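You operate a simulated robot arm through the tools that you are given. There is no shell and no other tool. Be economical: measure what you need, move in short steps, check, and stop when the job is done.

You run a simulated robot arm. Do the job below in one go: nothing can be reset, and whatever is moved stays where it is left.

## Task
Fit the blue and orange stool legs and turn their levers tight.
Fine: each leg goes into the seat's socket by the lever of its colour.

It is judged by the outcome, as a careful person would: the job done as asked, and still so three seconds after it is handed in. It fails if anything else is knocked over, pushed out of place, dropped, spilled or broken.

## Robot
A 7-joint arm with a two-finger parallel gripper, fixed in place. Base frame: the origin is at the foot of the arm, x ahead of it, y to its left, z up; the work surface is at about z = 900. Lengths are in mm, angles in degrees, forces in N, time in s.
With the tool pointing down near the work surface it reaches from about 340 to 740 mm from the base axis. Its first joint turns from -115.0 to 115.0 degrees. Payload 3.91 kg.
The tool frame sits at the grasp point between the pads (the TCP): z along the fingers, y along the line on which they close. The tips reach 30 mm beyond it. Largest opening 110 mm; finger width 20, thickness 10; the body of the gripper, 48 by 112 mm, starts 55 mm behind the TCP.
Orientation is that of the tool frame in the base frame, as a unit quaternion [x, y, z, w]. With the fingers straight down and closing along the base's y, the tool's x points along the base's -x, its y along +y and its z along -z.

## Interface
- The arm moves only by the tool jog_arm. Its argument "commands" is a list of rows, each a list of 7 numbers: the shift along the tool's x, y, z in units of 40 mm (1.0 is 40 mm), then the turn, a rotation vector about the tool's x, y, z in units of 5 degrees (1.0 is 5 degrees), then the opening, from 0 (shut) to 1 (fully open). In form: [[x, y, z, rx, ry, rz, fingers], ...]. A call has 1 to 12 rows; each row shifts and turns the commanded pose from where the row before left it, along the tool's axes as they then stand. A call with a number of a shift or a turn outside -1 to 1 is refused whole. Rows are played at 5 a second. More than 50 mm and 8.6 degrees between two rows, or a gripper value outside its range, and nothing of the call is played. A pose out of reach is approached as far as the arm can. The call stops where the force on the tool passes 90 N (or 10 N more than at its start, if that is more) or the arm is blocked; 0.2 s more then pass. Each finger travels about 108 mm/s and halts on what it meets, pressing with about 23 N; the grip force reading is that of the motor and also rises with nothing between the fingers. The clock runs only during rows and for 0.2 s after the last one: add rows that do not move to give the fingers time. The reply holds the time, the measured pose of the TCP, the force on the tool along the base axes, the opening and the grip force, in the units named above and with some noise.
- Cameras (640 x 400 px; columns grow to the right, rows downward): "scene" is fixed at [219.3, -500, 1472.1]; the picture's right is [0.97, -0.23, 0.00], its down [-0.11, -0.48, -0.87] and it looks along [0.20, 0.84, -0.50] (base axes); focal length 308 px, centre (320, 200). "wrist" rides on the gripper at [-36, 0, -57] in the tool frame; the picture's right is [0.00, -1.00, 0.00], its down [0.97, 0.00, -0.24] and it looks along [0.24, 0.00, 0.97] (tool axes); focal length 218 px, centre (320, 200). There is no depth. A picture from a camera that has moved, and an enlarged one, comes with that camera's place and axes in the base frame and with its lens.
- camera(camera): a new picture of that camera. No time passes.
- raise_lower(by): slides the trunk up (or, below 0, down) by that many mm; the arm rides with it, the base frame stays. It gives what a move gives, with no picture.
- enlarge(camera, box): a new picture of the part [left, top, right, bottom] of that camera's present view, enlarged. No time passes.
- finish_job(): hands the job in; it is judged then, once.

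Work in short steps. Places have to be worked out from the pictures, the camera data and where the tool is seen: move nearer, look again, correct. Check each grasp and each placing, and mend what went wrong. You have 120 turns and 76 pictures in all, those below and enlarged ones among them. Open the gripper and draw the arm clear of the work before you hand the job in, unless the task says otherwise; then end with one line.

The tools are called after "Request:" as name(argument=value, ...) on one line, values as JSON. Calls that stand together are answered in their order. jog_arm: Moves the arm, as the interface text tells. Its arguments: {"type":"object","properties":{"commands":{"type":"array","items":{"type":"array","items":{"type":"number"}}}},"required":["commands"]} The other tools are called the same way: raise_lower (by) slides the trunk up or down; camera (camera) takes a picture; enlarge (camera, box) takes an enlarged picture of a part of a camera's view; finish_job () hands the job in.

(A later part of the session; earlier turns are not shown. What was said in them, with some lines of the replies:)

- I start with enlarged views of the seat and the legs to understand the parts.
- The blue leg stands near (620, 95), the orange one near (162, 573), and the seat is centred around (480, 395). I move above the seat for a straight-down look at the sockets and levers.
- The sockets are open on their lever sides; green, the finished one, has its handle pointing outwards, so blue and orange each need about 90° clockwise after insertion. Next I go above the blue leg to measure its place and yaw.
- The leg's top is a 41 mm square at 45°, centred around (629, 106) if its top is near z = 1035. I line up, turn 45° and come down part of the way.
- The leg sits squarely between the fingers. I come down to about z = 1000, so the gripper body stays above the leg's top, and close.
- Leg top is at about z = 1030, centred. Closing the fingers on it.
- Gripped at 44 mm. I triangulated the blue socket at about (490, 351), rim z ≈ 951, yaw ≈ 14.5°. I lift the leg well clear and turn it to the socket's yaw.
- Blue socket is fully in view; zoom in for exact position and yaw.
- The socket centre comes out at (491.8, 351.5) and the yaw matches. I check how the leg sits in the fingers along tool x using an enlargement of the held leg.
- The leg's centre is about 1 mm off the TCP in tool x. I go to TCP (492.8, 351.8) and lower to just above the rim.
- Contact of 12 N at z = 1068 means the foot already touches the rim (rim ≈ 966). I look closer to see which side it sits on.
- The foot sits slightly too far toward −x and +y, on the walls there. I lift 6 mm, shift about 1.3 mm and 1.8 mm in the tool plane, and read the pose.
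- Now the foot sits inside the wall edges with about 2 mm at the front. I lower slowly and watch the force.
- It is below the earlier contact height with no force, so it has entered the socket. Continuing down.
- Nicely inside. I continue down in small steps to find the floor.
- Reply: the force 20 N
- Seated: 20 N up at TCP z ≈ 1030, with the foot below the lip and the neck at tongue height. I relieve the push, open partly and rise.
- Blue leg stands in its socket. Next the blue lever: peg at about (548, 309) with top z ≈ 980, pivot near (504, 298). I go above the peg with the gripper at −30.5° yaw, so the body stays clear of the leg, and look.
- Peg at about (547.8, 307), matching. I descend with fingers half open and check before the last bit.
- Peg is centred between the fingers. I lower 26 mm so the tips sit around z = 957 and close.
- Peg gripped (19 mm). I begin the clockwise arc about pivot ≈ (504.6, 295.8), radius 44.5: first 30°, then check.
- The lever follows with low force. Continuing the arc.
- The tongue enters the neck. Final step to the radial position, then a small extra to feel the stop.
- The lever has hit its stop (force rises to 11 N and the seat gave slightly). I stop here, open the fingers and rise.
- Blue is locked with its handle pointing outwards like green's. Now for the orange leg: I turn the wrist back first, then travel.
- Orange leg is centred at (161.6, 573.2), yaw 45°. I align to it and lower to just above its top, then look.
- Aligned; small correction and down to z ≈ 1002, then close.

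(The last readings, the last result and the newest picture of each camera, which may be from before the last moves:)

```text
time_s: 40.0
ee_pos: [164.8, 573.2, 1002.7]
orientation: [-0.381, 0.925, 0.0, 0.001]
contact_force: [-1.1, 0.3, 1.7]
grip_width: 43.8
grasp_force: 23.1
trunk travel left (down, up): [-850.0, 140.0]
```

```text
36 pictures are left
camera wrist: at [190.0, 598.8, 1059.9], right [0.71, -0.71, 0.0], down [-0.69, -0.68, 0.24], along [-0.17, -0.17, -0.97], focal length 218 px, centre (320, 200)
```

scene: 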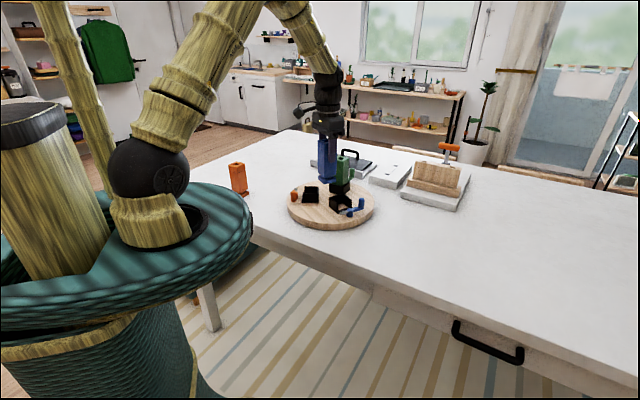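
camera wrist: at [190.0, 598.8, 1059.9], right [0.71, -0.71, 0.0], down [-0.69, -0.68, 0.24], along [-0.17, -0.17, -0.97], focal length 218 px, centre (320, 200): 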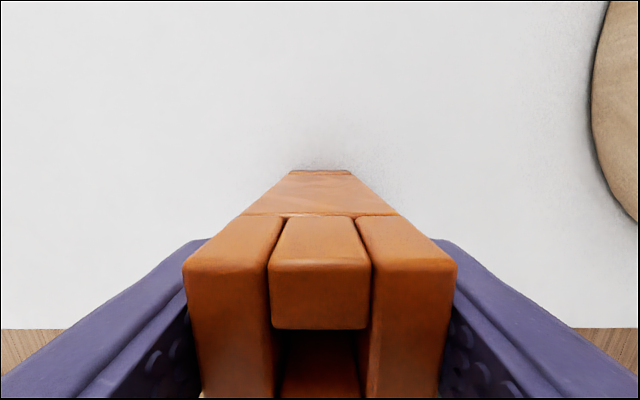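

Orange leg gripped. Lift high, turn to the orange socket's yaw (≈74.5°), and travel to a viewing spot beside the socket.

Request:
jog_arm(commands=[[0, 0, -0.4, 0, 0, 0, 0.2], [0, 0, -0.9, 0, 0, 0, 0.2], [0, 0, -0.9, 0, 0, 0, 0.2], [0, 0, -0.9, 0, 0, 0, 0.2], [0, 0, -0.9, 0, 0, 0, 0.2], [0, 0, -0.45, 0, 0, -0.94, 0.2], [0, 0, 0, 0, 0, -1, 0.2], [0, 0, 0, 0, 0, -1, 0.2], [0, 0, 0, 0, 0, -1, 0.2], [0, 0, 0, 0, 0, -1, 0.2], [0, 0, 0, 0, 0, -1, 0.2], [0, 0, 0, 0, 0, 0, 0.2]])

Request:
jog_arm(commands=[[0.402, -0.869, 0, 0, 0, 0, 0.2], [0.402, -0.869, 0, 0, 0, 0, 0.2], [0.402, -0.869, 0, 0, 0, 0, 0.2], [0.402, -0.869, 0, 0, 0, 0, 0.2], [0.402, -0.869, 0, 0, 0, 0, 0.2], [0.402, -0.869, 0, 0, 0, 0, 0.2], [0.402, -0.869, 0, 0, 0, 0, 0.2], [0.402, -0.869, 0, 0, 0, 0, 0.2], [0, 0, 0, 0, 0, 0, 0.2], [0, 0, 0, 0, 0, 0, 0.2]])

Request:
camera(camera="wrist")

```text
time_s: 42.6
ee_pos: [166.7, 574.3, 1179.1]
orientation: [-0.606, 0.795, 0.0, 0.0]
contact_force: [0.4, 0.3, -2.7]
grip_width: 43.9
grasp_force: 22.6
trunk travel left (down, up): [-850.0, 140.0]
```

```text
time_s: 44.8
ee_pos: [398.4, 375.4, 1177.2]
orientation: [-0.606, 0.795, 0.0, 0.0]
contact_force: [0.9, -0.6, -2.1]
grip_width: 44.0
grasp_force: 22.7
trunk travel left (down, up): [-850.0, 140.0]
```

```text
35 pictures are left
camera wrist: at [405.7, 409.2, 1235.9], right [0.96, -0.27, 0.0], down [-0.26, -0.94, 0.24], along [-0.06, -0.23, -0.97], focal length 218 px, centre (320, 200)
```

wrist: 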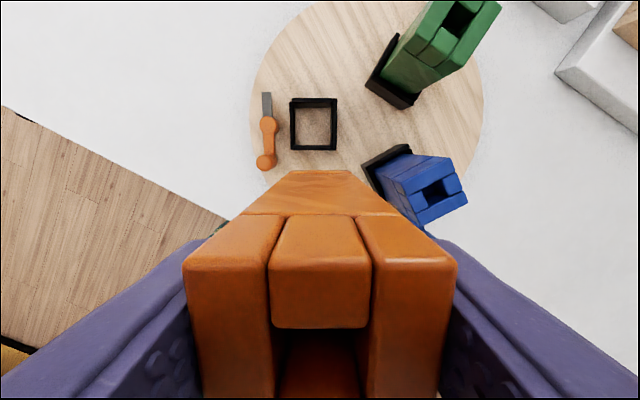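

Request:
enlarge(camera="wrist", box=[250, 80, 370, 180])

```text
4.00 times, centred on (310, 130) of wrist
camera zoom: at [405.7, 409.2, 1235.9], right [0.96, -0.27, 0.0], down [-0.26, -0.94, 0.24], along [-0.06, -0.23, -0.97], focal length 873 px, centre (360, 480)
```

zoom: 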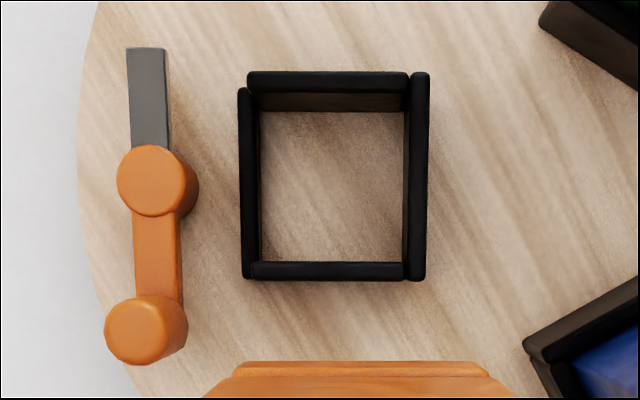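

Orange socket is well aligned. In tool terms I must move −63 mm in x and +8.6 mm in y, counting the leg's 3 mm offset in the grip; then I lower to just above the rim and check.

Request:
jog_arm(commands=[[-0.79, 0.108, 0, 0, 0, 0, 0.2], [-0.79, 0.108, 0, 0, 0, 0, 0.2], [0, 0, 0.85, 0, 0, 0, 0.2], [0, 0, 0.85, 0, 0, 0, 0.2], [0, 0, 0.8, 0, 0, 0, 0.2], [0, 0, 0, 0, 0, 0, 0.2], [0, 0, 0, 0, 0, 0, 0.2]])

Request:
enlarge(camera="wrist", box=[240, 140, 400, 220])

Request:
enlarge(camera="scene", box=[275, 165, 355, 225])

```text
time_s: 46.4
ee_pos: [407.6, 438.4, 1082.0]
orientation: [-0.606, 0.795, 0.0, 0.0]
contact_force: [-1.2, -0.7, -1.7]
grip_width: 43.9
grasp_force: 22.6
trunk travel left (down, up): [-850.0, 140.0]
```

```text
4.00 times, centred on (320, 180) of wrist
camera zoom: at [415.3, 473.3, 1139.6], right [0.96, -0.27, 0.0], down [-0.26, -0.94, 0.24], along [-0.06, -0.23, -0.97], focal length 873 px, centre (320, 280)
```

zoom: 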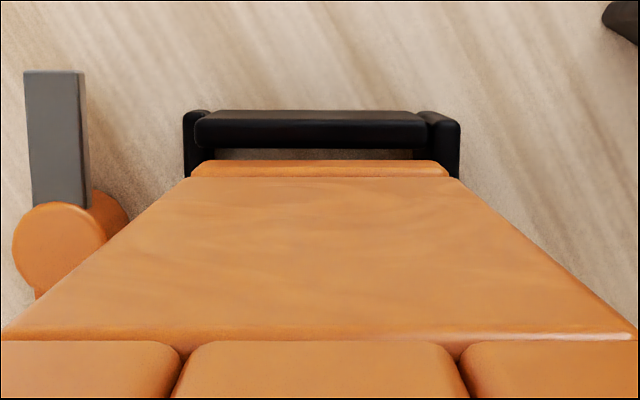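

```text
6.67 times, centred on (315, 195) of scene
camera zoom: at [219.3, -500.0, 1472.1], right [0.97, -0.23, 0.0], down [-0.11, -0.48, -0.87], along [0.2, 0.84, -0.5], focal length 2056 px, centre (353, 233)
```

zoom: 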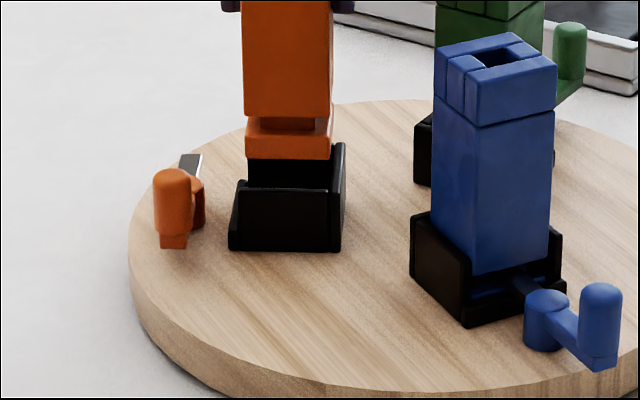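

Gaps: 0.7 mm at the front wall and nearly nothing at the inner wall, so I shift 0.8 mm back and 1.3 mm outward, then lower into the socket.

Request:
jog_arm(commands=[[0.02, 0.033, 0, 0, 0, 0, 0.2], [0, 0, 0.15, 0, 0, 0, 0.2], [0, 0, 0.15, 0, 0, 0, 0.2], [0, 0, 0.12, 0, 0, 0, 0.2], [0, 0, 0, 0, 0, 0, 0.2]])

```text
time_s: 47.6
ee_pos: [404.7, 437.9, 1064.4]
orientation: [-0.605, 0.796, -0.001, 0.001]
contact_force: [-0.8, -0.4, -1.9]
grip_width: 43.9
grasp_force: 22.8
trunk travel left (down, up): [-850.0, 140.0]
```

Below rim height with no load. Continuing down.

Request:
jog_arm(commands=[[0, 0, 0.15, 0, 0, 0, 0.2], [0, 0, 0.15, 0, 0, 0, 0.2], [0, 0, 0.15, 0, 0, 0, 0.2], [0, 0, 0.1, 0, 0, 0, 0.2], [0, 0, 0, 0, 0, 0, 0.2]])

Request:
enlarge(camera="scene", box=[275, 165, 355, 225])

```text
time_s: 48.8
ee_pos: [405.7, 437.7, 1041.2]
orientation: [-0.606, 0.796, 0.0, 0.0]
contact_force: [-0.4, -0.5, -2.4]
grip_width: 43.8
grasp_force: 23.0
trunk travel left (down, up): [-850.0, 140.0]
```

```text
6.67 times, centred on (315, 195) of scene
camera zoom: at [219.3, -500.0, 1472.1], right [0.97, -0.23, 0.0], down [-0.11, -0.48, -0.87], along [0.2, 0.84, -0.5], focal length 2056 px, centre (353, 233)
```

zoom: 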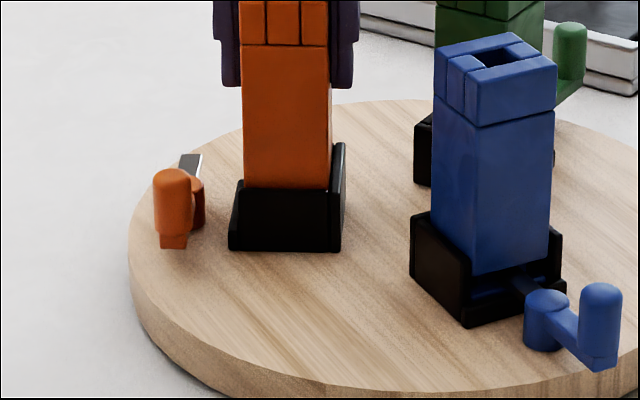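

Request:
jog_arm(commands=[[0, 0, 0.1, 0, 0, 0, 0.2], [0, 0, 0.1, 0, 0, 0, 0.2], [0, 0, 0.1, 0, 0, 0, 0.2], [0, 0, 0, 0, 0, 0, 0.2]])

```text
time_s: 49.8
ee_pos: [406.1, 437.7, 1032.9]
orientation: [-0.606, 0.796, 0.001, 0.004]
contact_force: [1.2, 0.9, 19.0]
grip_width: 43.9
grasp_force: 23.4
trunk travel left (down, up): [-850.0, 140.0]
```

Contact at 1033, close to the seated depth; I look to confirm it is on the floor and not on an edge.

Request:
enlarge(camera="scene", box=[275, 165, 355, 225])

Request:
enlarge(camera="wrist", box=[220, 130, 400, 220])

```text
6.67 times, centred on (315, 195) of scene
camera zoom: at [219.3, -500.0, 1472.1], right [0.97, -0.23, 0.0], down [-0.11, -0.48, -0.87], along [0.2, 0.84, -0.5], focal length 2056 px, centre (353, 233)
```

zoom: 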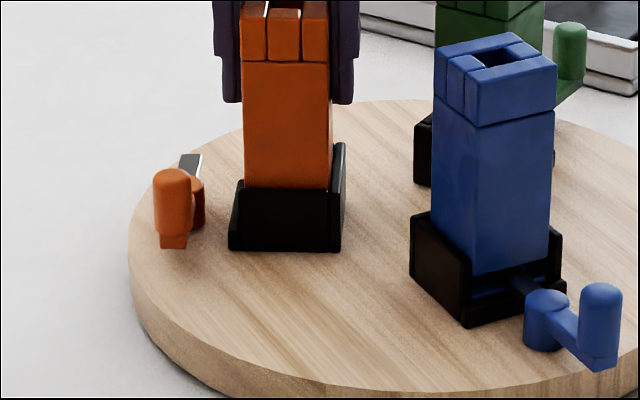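

```text
3.56 times, centred on (310, 175) of wrist
camera zoom: at [414.1, 471.5, 1089.9], right [0.96, -0.27, 0.0], down [-0.26, -0.94, 0.24], along [-0.06, -0.23, -0.97], focal length 776 px, centre (356, 289)
```

zoom: 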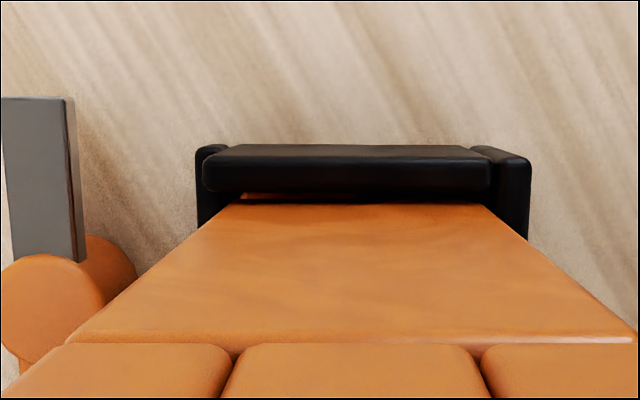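

Possibly 1–2 mm short. I press a little further to see whether it settles.

Request:
jog_arm(commands=[[0, 0, 0.06, 0, 0, 0, 0.2], [0, 0, 0.0, 0, 0, 0, 0.2], [0, 0, 0, 0, 0, 0, 0.2]])

```text
time_s: 50.6
ee_pos: [406.6, 436.4, 1028.0]
orientation: [-0.606, 0.796, 0.001, 0.001]
contact_force: [3.4, 2.0, 18.3]
grip_width: 43.9
grasp_force: 23.3
trunk travel left (down, up): [-850.0, 140.0]
```

Request:
enlarge(camera="scene", box=[275, 165, 355, 225])

```text
6.67 times, centred on (315, 195) of scene
camera zoom: at [219.3, -500.0, 1472.1], right [0.97, -0.23, 0.0], down [-0.11, -0.48, -0.87], along [0.2, 0.84, -0.5], focal length 2056 px, centre (353, 233)
```

zoom: 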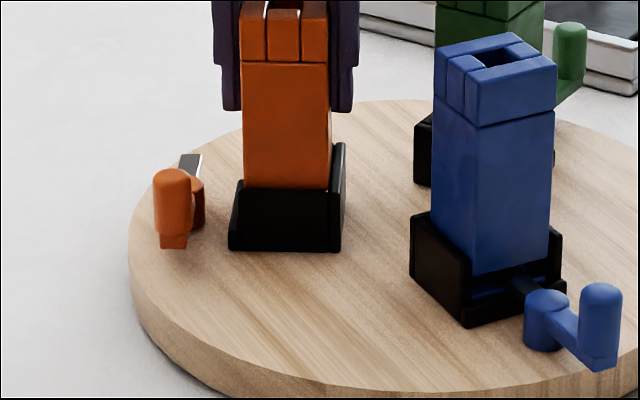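

The leg didn't move; the fingers slid a little on it, so it is bottomed on something. I release, rise, and compare its height with the blue leg's.

Request:
jog_arm(commands=[[0, 0, -0.08, 0, 0, 0, 0.2], [0, 0, 0, 0, 0, 0, 0.5], [0, 0, 0, 0, 0, 0, 0.7], [0, 0, 0, 0, 0, 0, 0.7], [0, 0, -0.5, 0, 0, 0, 0.7], [0, 0, -0.8, 0, 0, 0, 0.7], [0, 0, -0.9, 0, 0, 0, 0.7], [0, 0, -0.9, 0, 0, 0, 0.7], [0, 0, 0, 0, 0, 0, 0.7]])

Request:
camera(camera="wrist")

Request:
enlarge(camera="scene", box=[275, 145, 385, 225])

```text
time_s: 52.6
ee_pos: [406.0, 436.5, 1151.9]
orientation: [-0.606, 0.795, 0.0, 0.0]
contact_force: [-0.1, 0.2, 0.3]
grip_width: 76.9
grasp_force: 0.0
trunk travel left (down, up): [-850.0, 140.0]
```

```text
27 pictures are left
camera wrist: at [414.2, 470.3, 1210.1], right [0.96, -0.27, 0.0], down [-0.26, -0.94, 0.24], along [-0.06, -0.23, -0.97], focal length 218 px, centre (320, 200)
```

wrist: 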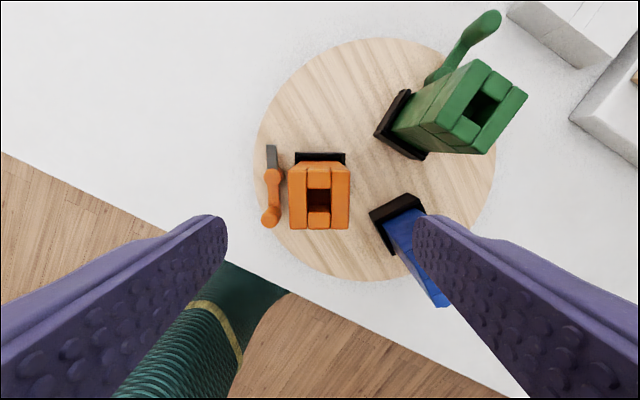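

```text
5.00 times, centred on (330, 185) of scene
camera zoom: at [219.3, -500.0, 1472.1], right [0.97, -0.23, 0.0], down [-0.11, -0.48, -0.87], along [0.2, 0.84, -0.5], focal length 1542 px, centre (270, 275)
```

zoom: 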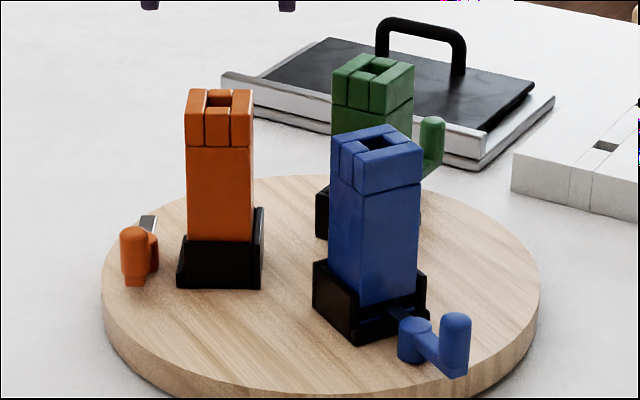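

Both leg tops look level, so it's seated. For the orange lever I'll grip the peg, near (339, 407), with yaw −15.5° and the tool leaned 20° outward so body and camera stay clear of the leg. First I turn the wrist.

Request:
jog_arm(commands=[[0, 0, 0, 0, 0, 1, 0.5], [0, 0, 0, 0, 0, 1, 0.5], [0, 0, 0, 0, 0, 1, 0.5], [0, 0, 0, 0, 0, 1, 0.5], [0, 0, 0, 0, 0, 1, 0.5], [0, 0, 0, 0, 0, 1, 0.5], [0, 0, 0, 0, 0, 1, 0.5], [0, 0, 0, 0, 0, 1, 0.5], [0, 0, 0, 0, 0, 1, 0.5], [0, 0, 0, 0, 0, 1, 0.5], [0, 0, 0, 0, 0, 1, 0.5], [0, 0, 0, 0, 0, 1, 0.5]])

Request:
jog_arm(commands=[[0, 0, 0, 0, 0, 1, 0.5], [0, 0, 0, 0, 0, 1, 0.5], [0, 0, 0, 0, 0, 1, 0.5], [0, 0, 0, 0, 0, 1, 0.5], [0, 0, 0, 0, 0, 1, 0.5], [0, 0, 0, 0, 0, 1, 0.5], [0.71, -0.572, 0, 0, 0, 0, 0.5], [0.705, -0.572, 0, 0, 0, 0, 0.5], [0, 0, 0, 0, 0, 0, 0.5], [0, 0, 0, 0, 0, 0, 0.5]])

Request:
camera(camera="wrist")

```text
time_s: 55.2
ee_pos: [405.7, 437.7, 1153.7]
orientation: [-0.126, 0.992, 0.0, 0.0]
contact_force: [0.6, -0.4, 0.2]
grip_width: 54.8
grasp_force: 0.0
trunk travel left (down, up): [-850.0, 140.0]
```

```text
time_s: 57.4
ee_pos: [340.9, 406.6, 1151.3]
orientation: [0.135, 0.991, 0.0, 0.0]
contact_force: [0.2, 0.0, -1.0]
grip_width: 54.6
grasp_force: 0.0
trunk travel left (down, up): [-850.0, 140.0]
```

```text
25 pictures are left
camera wrist: at [373.3, 397.9, 1208.7], right [-0.27, -0.96, 0.0], down [-0.94, 0.26, 0.24], along [-0.23, 0.06, -0.97], focal length 218 px, centre (320, 200)
```

wrist: 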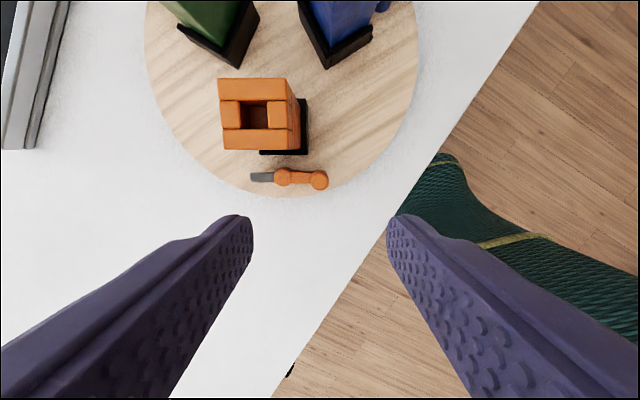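

Peg and pivot positions confirmed. I tilt 20° and descend vertically to just above the peg.

Request:
jog_arm(commands=[[-0.03, 0.02, 0, 0, -1, 0, 0.45], [0, 0, 0, 0, -1, 0, 0.45], [0, 0, 0, 0, -1, 0, 0.45], [0, 0, 0, 0, -1, 0, 0.45], [0.29, 0, 0.8, 0, 0, 0, 0.45], [0.29, 0, 0.8, 0, 0, 0, 0.45], [0.29, 0, 0.8, 0, 0, 0, 0.45], [0.29, 0, 0.8, 0, 0, 0, 0.45], [0, 0, 0, 0, 0, 0, 0.45], [0, 0, 0, 0, 0, 0, 0.45]])

Request:
camera(camera="wrist")

Request:
enlarge(camera="scene", box=[245, 125, 375, 225])

```text
time_s: 59.6
ee_pos: [339.7, 408.6, 1017.1]
orientation: [0.133, 0.976, -0.023, 0.172]
contact_force: [-0.4, 0.1, 0.5]
grip_width: 49.7
grasp_force: 0.0
trunk travel left (down, up): [-850.0, 140.0]
```

```text
24 pictures are left
camera wrist: at [351.9, 405.4, 1083.8], right [-0.27, -0.96, 0.0], down [-0.96, 0.26, -0.11], along [0.1, -0.03, -0.99], focal length 218 px, centre (320, 200)
```

wrist: 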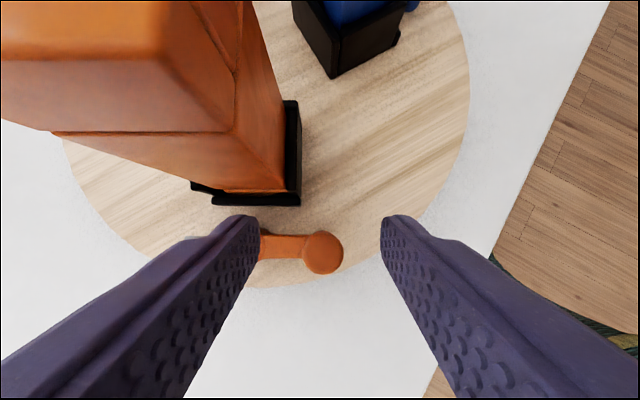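

```text
4.00 times, centred on (310, 175) of scene
camera zoom: at [219.3, -500.0, 1472.1], right [0.97, -0.23, 0.0], down [-0.11, -0.48, -0.87], along [0.2, 0.84, -0.5], focal length 1234 px, centre (360, 300)
```

zoom: 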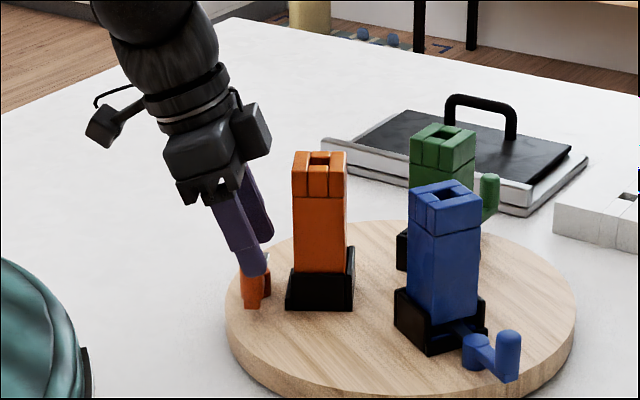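

Good clearance to the leg, peg centred. Descend 29 mm and grip.

Request:
jog_arm(commands=[[0.125, 0, 0.34, 0, 0, 0, 0.45], [0.125, 0, 0.34, 0, 0, 0, 0.45], [0, 0, 0, 0, 0, 0, 0.3], [0, 0, 0, 0, 0, 0, 0.1], [0, 0, 0, 0, 0, 0, 0], [0, 0, 0, 0, 0, 0, 0]])

Request:
enlarge(camera="scene", box=[265, 165, 345, 225])

```text
time_s: 61.0
ee_pos: [340.8, 408.0, 988.7]
orientation: [0.132, 0.976, -0.024, 0.172]
contact_force: [-1.2, -3.5, 0.6]
grip_width: 19.5
grasp_force: 23.1
trunk travel left (down, up): [-850.0, 140.0]
```

```text
6.67 times, centred on (305, 195) of scene
camera zoom: at [219.3, -500.0, 1472.1], right [0.97, -0.23, 0.0], down [-0.11, -0.48, -0.87], along [0.2, 0.84, -0.5], focal length 2056 px, centre (420, 233)
```

zoom: 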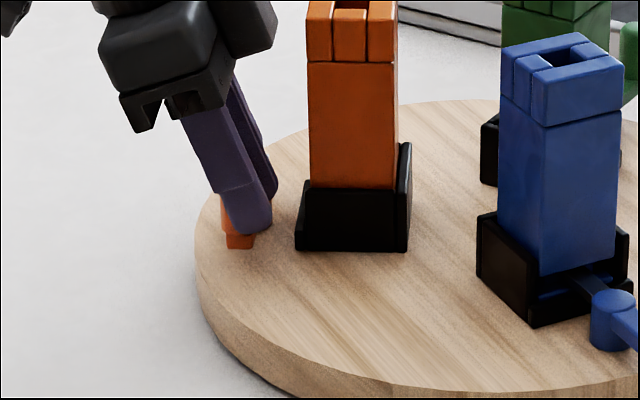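

Peg gripped. First 30° of the arc, then check.

Request:
jog_arm(commands=[[0.271, 0.038, -0.0985, 0, 0, 0, 0], [0.252, 0.111, -0.092, 0, 0, 0, 0], [0, 0, 0, 0, 0, 0, 0]])

Request:
enlarge(camera="scene", box=[265, 165, 345, 225])

```text
time_s: 61.8
ee_pos: [320.7, 421.5, 988.9]
orientation: [0.132, 0.976, -0.023, 0.171]
contact_force: [-4.8, -3.8, 0.3]
grip_width: 19.2
grasp_force: 22.8
trunk travel left (down, up): [-850.0, 140.0]
```

```text
6.67 times, centred on (305, 195) of scene
camera zoom: at [219.3, -500.0, 1472.1], right [0.97, -0.23, 0.0], down [-0.11, -0.48, -0.87], along [0.2, 0.84, -0.5], focal length 2056 px, centre (420, 233)
```

zoom: 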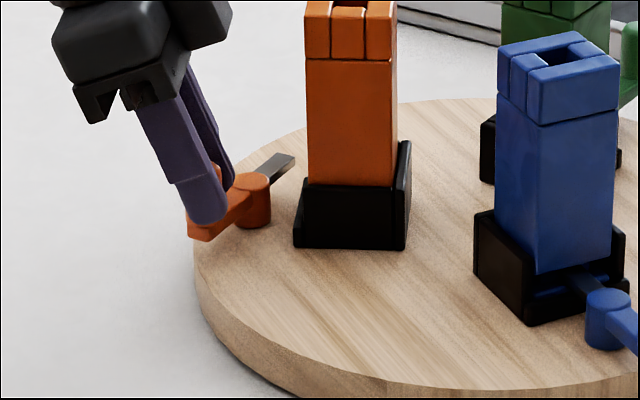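

The lever follows; side force is small but pushes slightly inward, so I widen the arc by about 1 mm and continue.

Request:
jog_arm(commands=[[0.23, 0.162, -0.084, 0, 0, 0, 0], [0.176, 0.223, -0.064, 0, 0, 0, 0], [0, 0, 0, 0, 0, 0, 0]])

Request:
enlarge(camera="scene", box=[265, 165, 345, 225])

```text
time_s: 62.6
ee_pos: [307.4, 440.5, 989.3]
orientation: [0.132, 0.976, -0.023, 0.173]
contact_force: [-4.2, -5.7, -0.2]
grip_width: 19.1
grasp_force: 22.6
trunk travel left (down, up): [-850.0, 140.0]
```

```text
6.67 times, centred on (305, 195) of scene
camera zoom: at [219.3, -500.0, 1472.1], right [0.97, -0.23, 0.0], down [-0.11, -0.48, -0.87], along [0.2, 0.84, -0.5], focal length 2056 px, centre (420, 233)
```

zoom: 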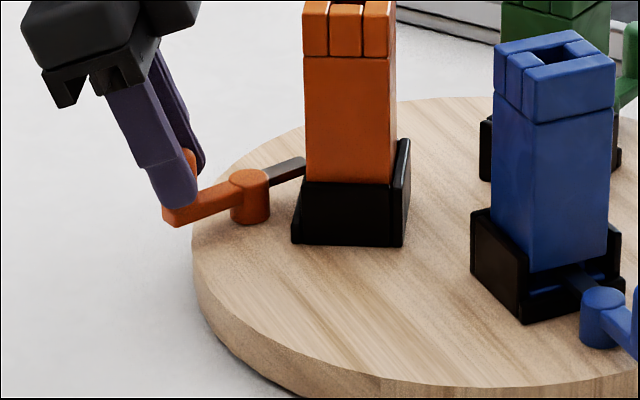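

Tongue is heading into the socket's open side. Continue with the remaining 30°.

Request:
jog_arm(commands=[[0.105, 0.268, -0.038, 0, 0, 0, 0], [0, 0, 0, 0, 0, 0, 0]])

Request:
jog_arm(commands=[[0.036, 0.288, -0.013, 0, 0, 0, 0], [0, 0, 0, 0, 0, 0, 0]])

Request:
enlarge(camera="scene", box=[265, 165, 345, 225])

```text
time_s: 63.2
ee_pos: [305.9, 452.1, 990.8]
orientation: [0.132, 0.976, -0.023, 0.173]
contact_force: [-7.8, -2.3, 5.7]
grip_width: 19.4
grasp_force: 23.0
trunk travel left (down, up): [-850.0, 140.0]
```

```text
time_s: 63.8
ee_pos: [308.1, 465.0, 989.8]
orientation: [0.131, 0.976, -0.021, 0.172]
contact_force: [-6.4, 2.1, 3.5]
grip_width: 19.3
grasp_force: 22.7
trunk travel left (down, up): [-850.0, 140.0]
```

```text
6.67 times, centred on (305, 195) of scene
camera zoom: at [219.3, -500.0, 1472.1], right [0.97, -0.23, 0.0], down [-0.11, -0.48, -0.87], along [0.2, 0.84, -0.5], focal length 2056 px, centre (420, 233)
```

zoom: 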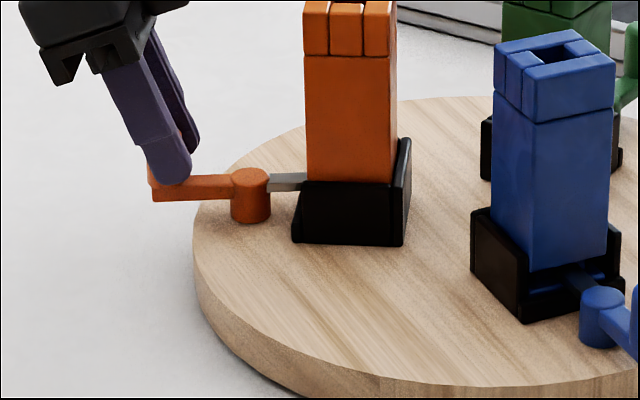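

Almost radial. A small further push to feel for the stop.

Request:
jog_arm(commands=[[-0.005, 0.08, 0.002, 0, 0, 0, 0], [0, 0, 0, 0, 0, 0, 0]])

Request:
enlarge(camera="scene", box=[265, 165, 345, 225])

```text
time_s: 64.4
ee_pos: [309.0, 465.5, 989.8]
orientation: [0.133, 0.976, -0.023, 0.172]
contact_force: [-9.5, 0.6, 8.6]
grip_width: 19.4
grasp_force: 23.2
trunk travel left (down, up): [-850.0, 140.0]
```

```text
6.67 times, centred on (305, 195) of scene
camera zoom: at [219.3, -500.0, 1472.1], right [0.97, -0.23, 0.0], down [-0.11, -0.48, -0.87], along [0.2, 0.84, -0.5], focal length 2056 px, centre (420, 233)
```

zoom: 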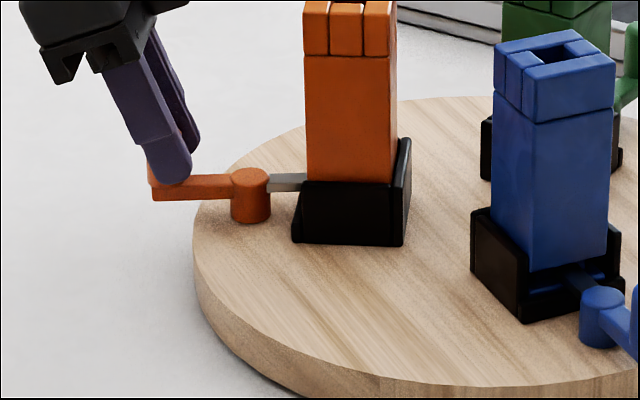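

It barely moved for a 3 mm command, so it's about at the stop. I release, back out along the tilted tool axis, and inspect from above.

Request:
jog_arm(commands=[[0, 0, 0, 0, 0, 0, 0.2], [0, 0, 0, 0, 0, 0, 0.4], [0, 0, 0, 0, 0, 0, 0.4], [-0.1, 0, -0.6, 0, 0, 0, 0.4], [-0.2, 0, -0.9, 0, 0, 0, 0.4], [-0.2, 0, -0.9, 0, 0, 0, 0.4], [-0.2, 0, -0.9, 0, 0, 0, 0.4], [0, 0, -0.7, 0, 1, 0, 0.4], [0, 0, 0, 0, 1, 0, 0.4], [0, 0, 0, 0, 1, 0, 0.4], [0, 0, 0, 0, 1, 0, 0.4], [0, 0, 0, 0, 0, 0, 0.4]])

Request:
camera(camera="wrist")

Request:
enlarge(camera="scene", box=[265, 145, 385, 235])

```text
time_s: 67.0
ee_pos: [281.3, 475.1, 1148.8]
orientation: [0.134, 0.991, 0.0, -0.001]
contact_force: [-0.1, 0.1, -0.6]
grip_width: 44.1
grasp_force: 0.1
trunk travel left (down, up): [-850.0, 140.0]
```

```text
17 pictures are left
camera wrist: at [314.0, 464.8, 1205.9], right [-0.27, -0.96, 0.0], down [-0.94, 0.26, 0.24], along [-0.23, 0.06, -0.97], focal length 218 px, centre (320, 200)
```

wrist: 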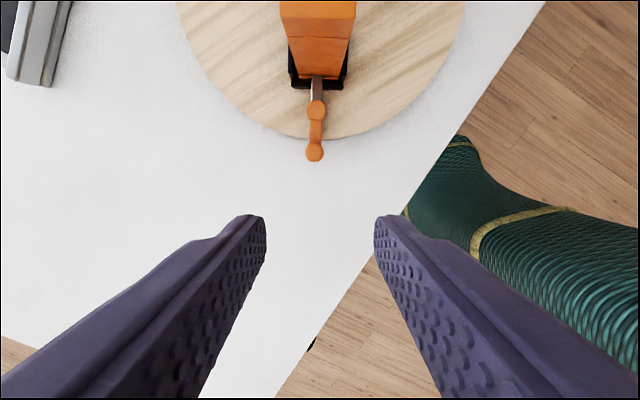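

```text
4.44 times, centred on (325, 190) of scene
camera zoom: at [219.3, -500.0, 1472.1], right [0.97, -0.23, 0.0], down [-0.11, -0.48, -0.87], along [0.2, 0.84, -0.5], focal length 1371 px, centre (298, 244)
```

zoom: 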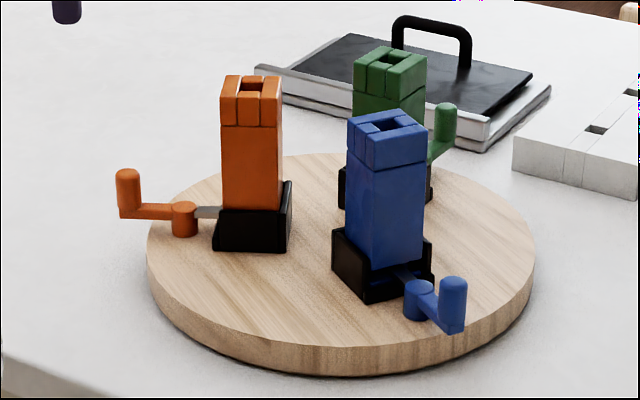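

Request:
enlarge(camera="wrist", box=[260, 40, 380, 170])

```text
3.08 times, centred on (320, 105) of wrist
camera zoom: at [314.0, 464.8, 1205.9], right [-0.27, -0.96, 0.0], down [-0.94, 0.26, 0.24], along [-0.23, 0.06, -0.97], focal length 672 px, centre (320, 492)
```

zoom: 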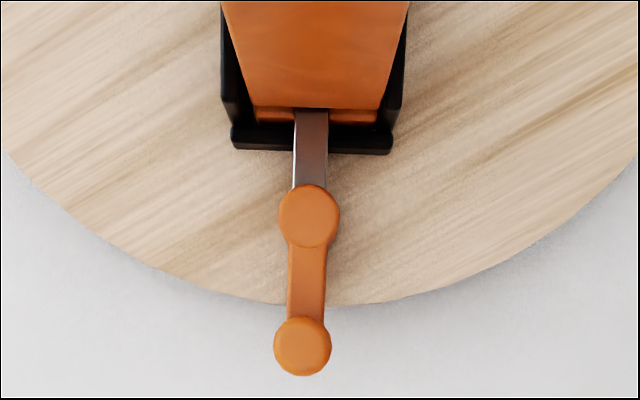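

Orange lever is square to the lip (within 1°) with the tongue in the neck. I rise and move over to verify blue's lever from above too.

Request:
jog_arm(commands=[[0, 0, -0.9, 0, 0, 0, 0.4], [0, 0, -0.9, 0, 0, 0, 0.4], [-0.8, -0.405, 0, 0, 0, 0, 0.4], [-0.8, -0.405, 0, 0, 0, 0, 0.4], [-0.8, -0.405, 0, 0, 0, 0, 0.4], [-0.8, -0.405, 0, 0, 0, 0, 0.4], [-0.8, -0.405, 0, 0, 0, 0, 0.6], [-0.8, -0.9, 0, 0, 0, 0, 0.6], [0, -0.9, 0, 0, 0, 0, 1], [0, 0, 0, 0, 0, 0, 1]])

Request:
camera(camera="wrist")

```text
time_s: 69.2
ee_pos: [427.3, 275.4, 1219.4]
orientation: [0.134, 0.991, 0.0, -0.001]
contact_force: [-0.2, -0.3, 0.9]
grip_width: 110.1
grasp_force: 0.1
trunk travel left (down, up): [-850.0, 140.0]
```

```text
14 pictures are left
camera wrist: at [459.8, 265.9, 1278.0], right [-0.27, -0.96, 0.0], down [-0.94, 0.26, 0.24], along [-0.23, 0.06, -0.97], focal length 218 px, centre (320, 200)
```

wrist: 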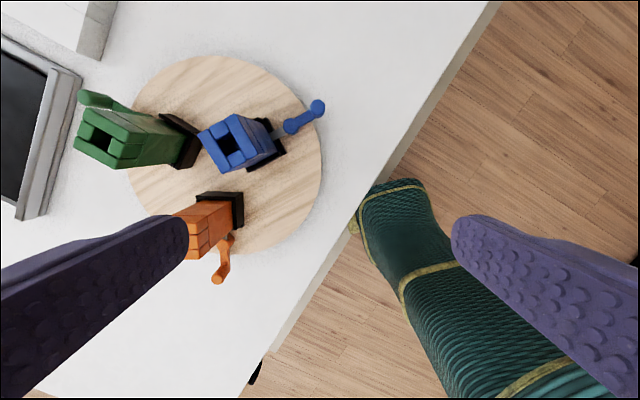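

Request:
enlarge(camera="wrist", box=[200, 80, 340, 180])

Request:
enlarge(camera="scene", box=[315, 175, 385, 225])

```text
4.00 times, centred on (270, 130) of wrist
camera zoom: at [459.8, 265.9, 1278.0], right [-0.27, -0.96, 0.0], down [-0.94, 0.26, 0.24], along [-0.23, 0.06, -0.97], focal length 873 px, centre (520, 480)
```

zoom: 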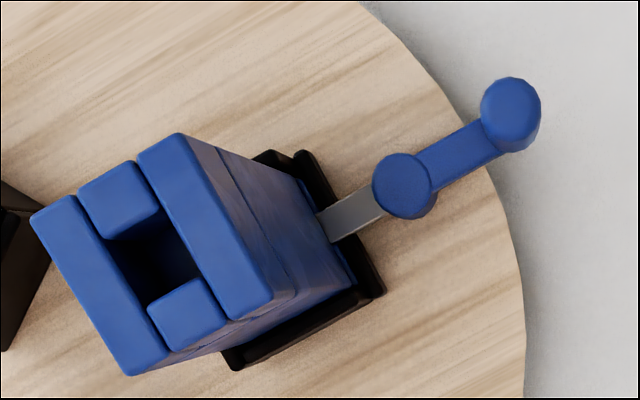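

```text
8.00 times, centred on (350, 200) of scene
camera zoom: at [219.3, -500.0, 1472.1], right [0.97, -0.23, 0.0], down [-0.11, -0.48, -0.87], along [0.2, 0.84, -0.5], focal length 2468 px, centre (80, 200)
```

zoom: 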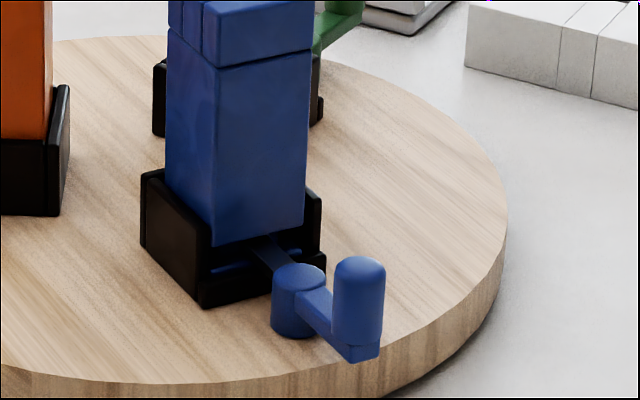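

Both levers are square to their sockets with tongues in the necks, all legs stand upright, and the gripper is open and clear. I hand the job in.

Request:
finish_job()

```text
The job is handed in.
```

The blue and orange legs are in their matching sockets and both levers are turned to their stops; the seat slid a few millimetres on the table while I turned them.
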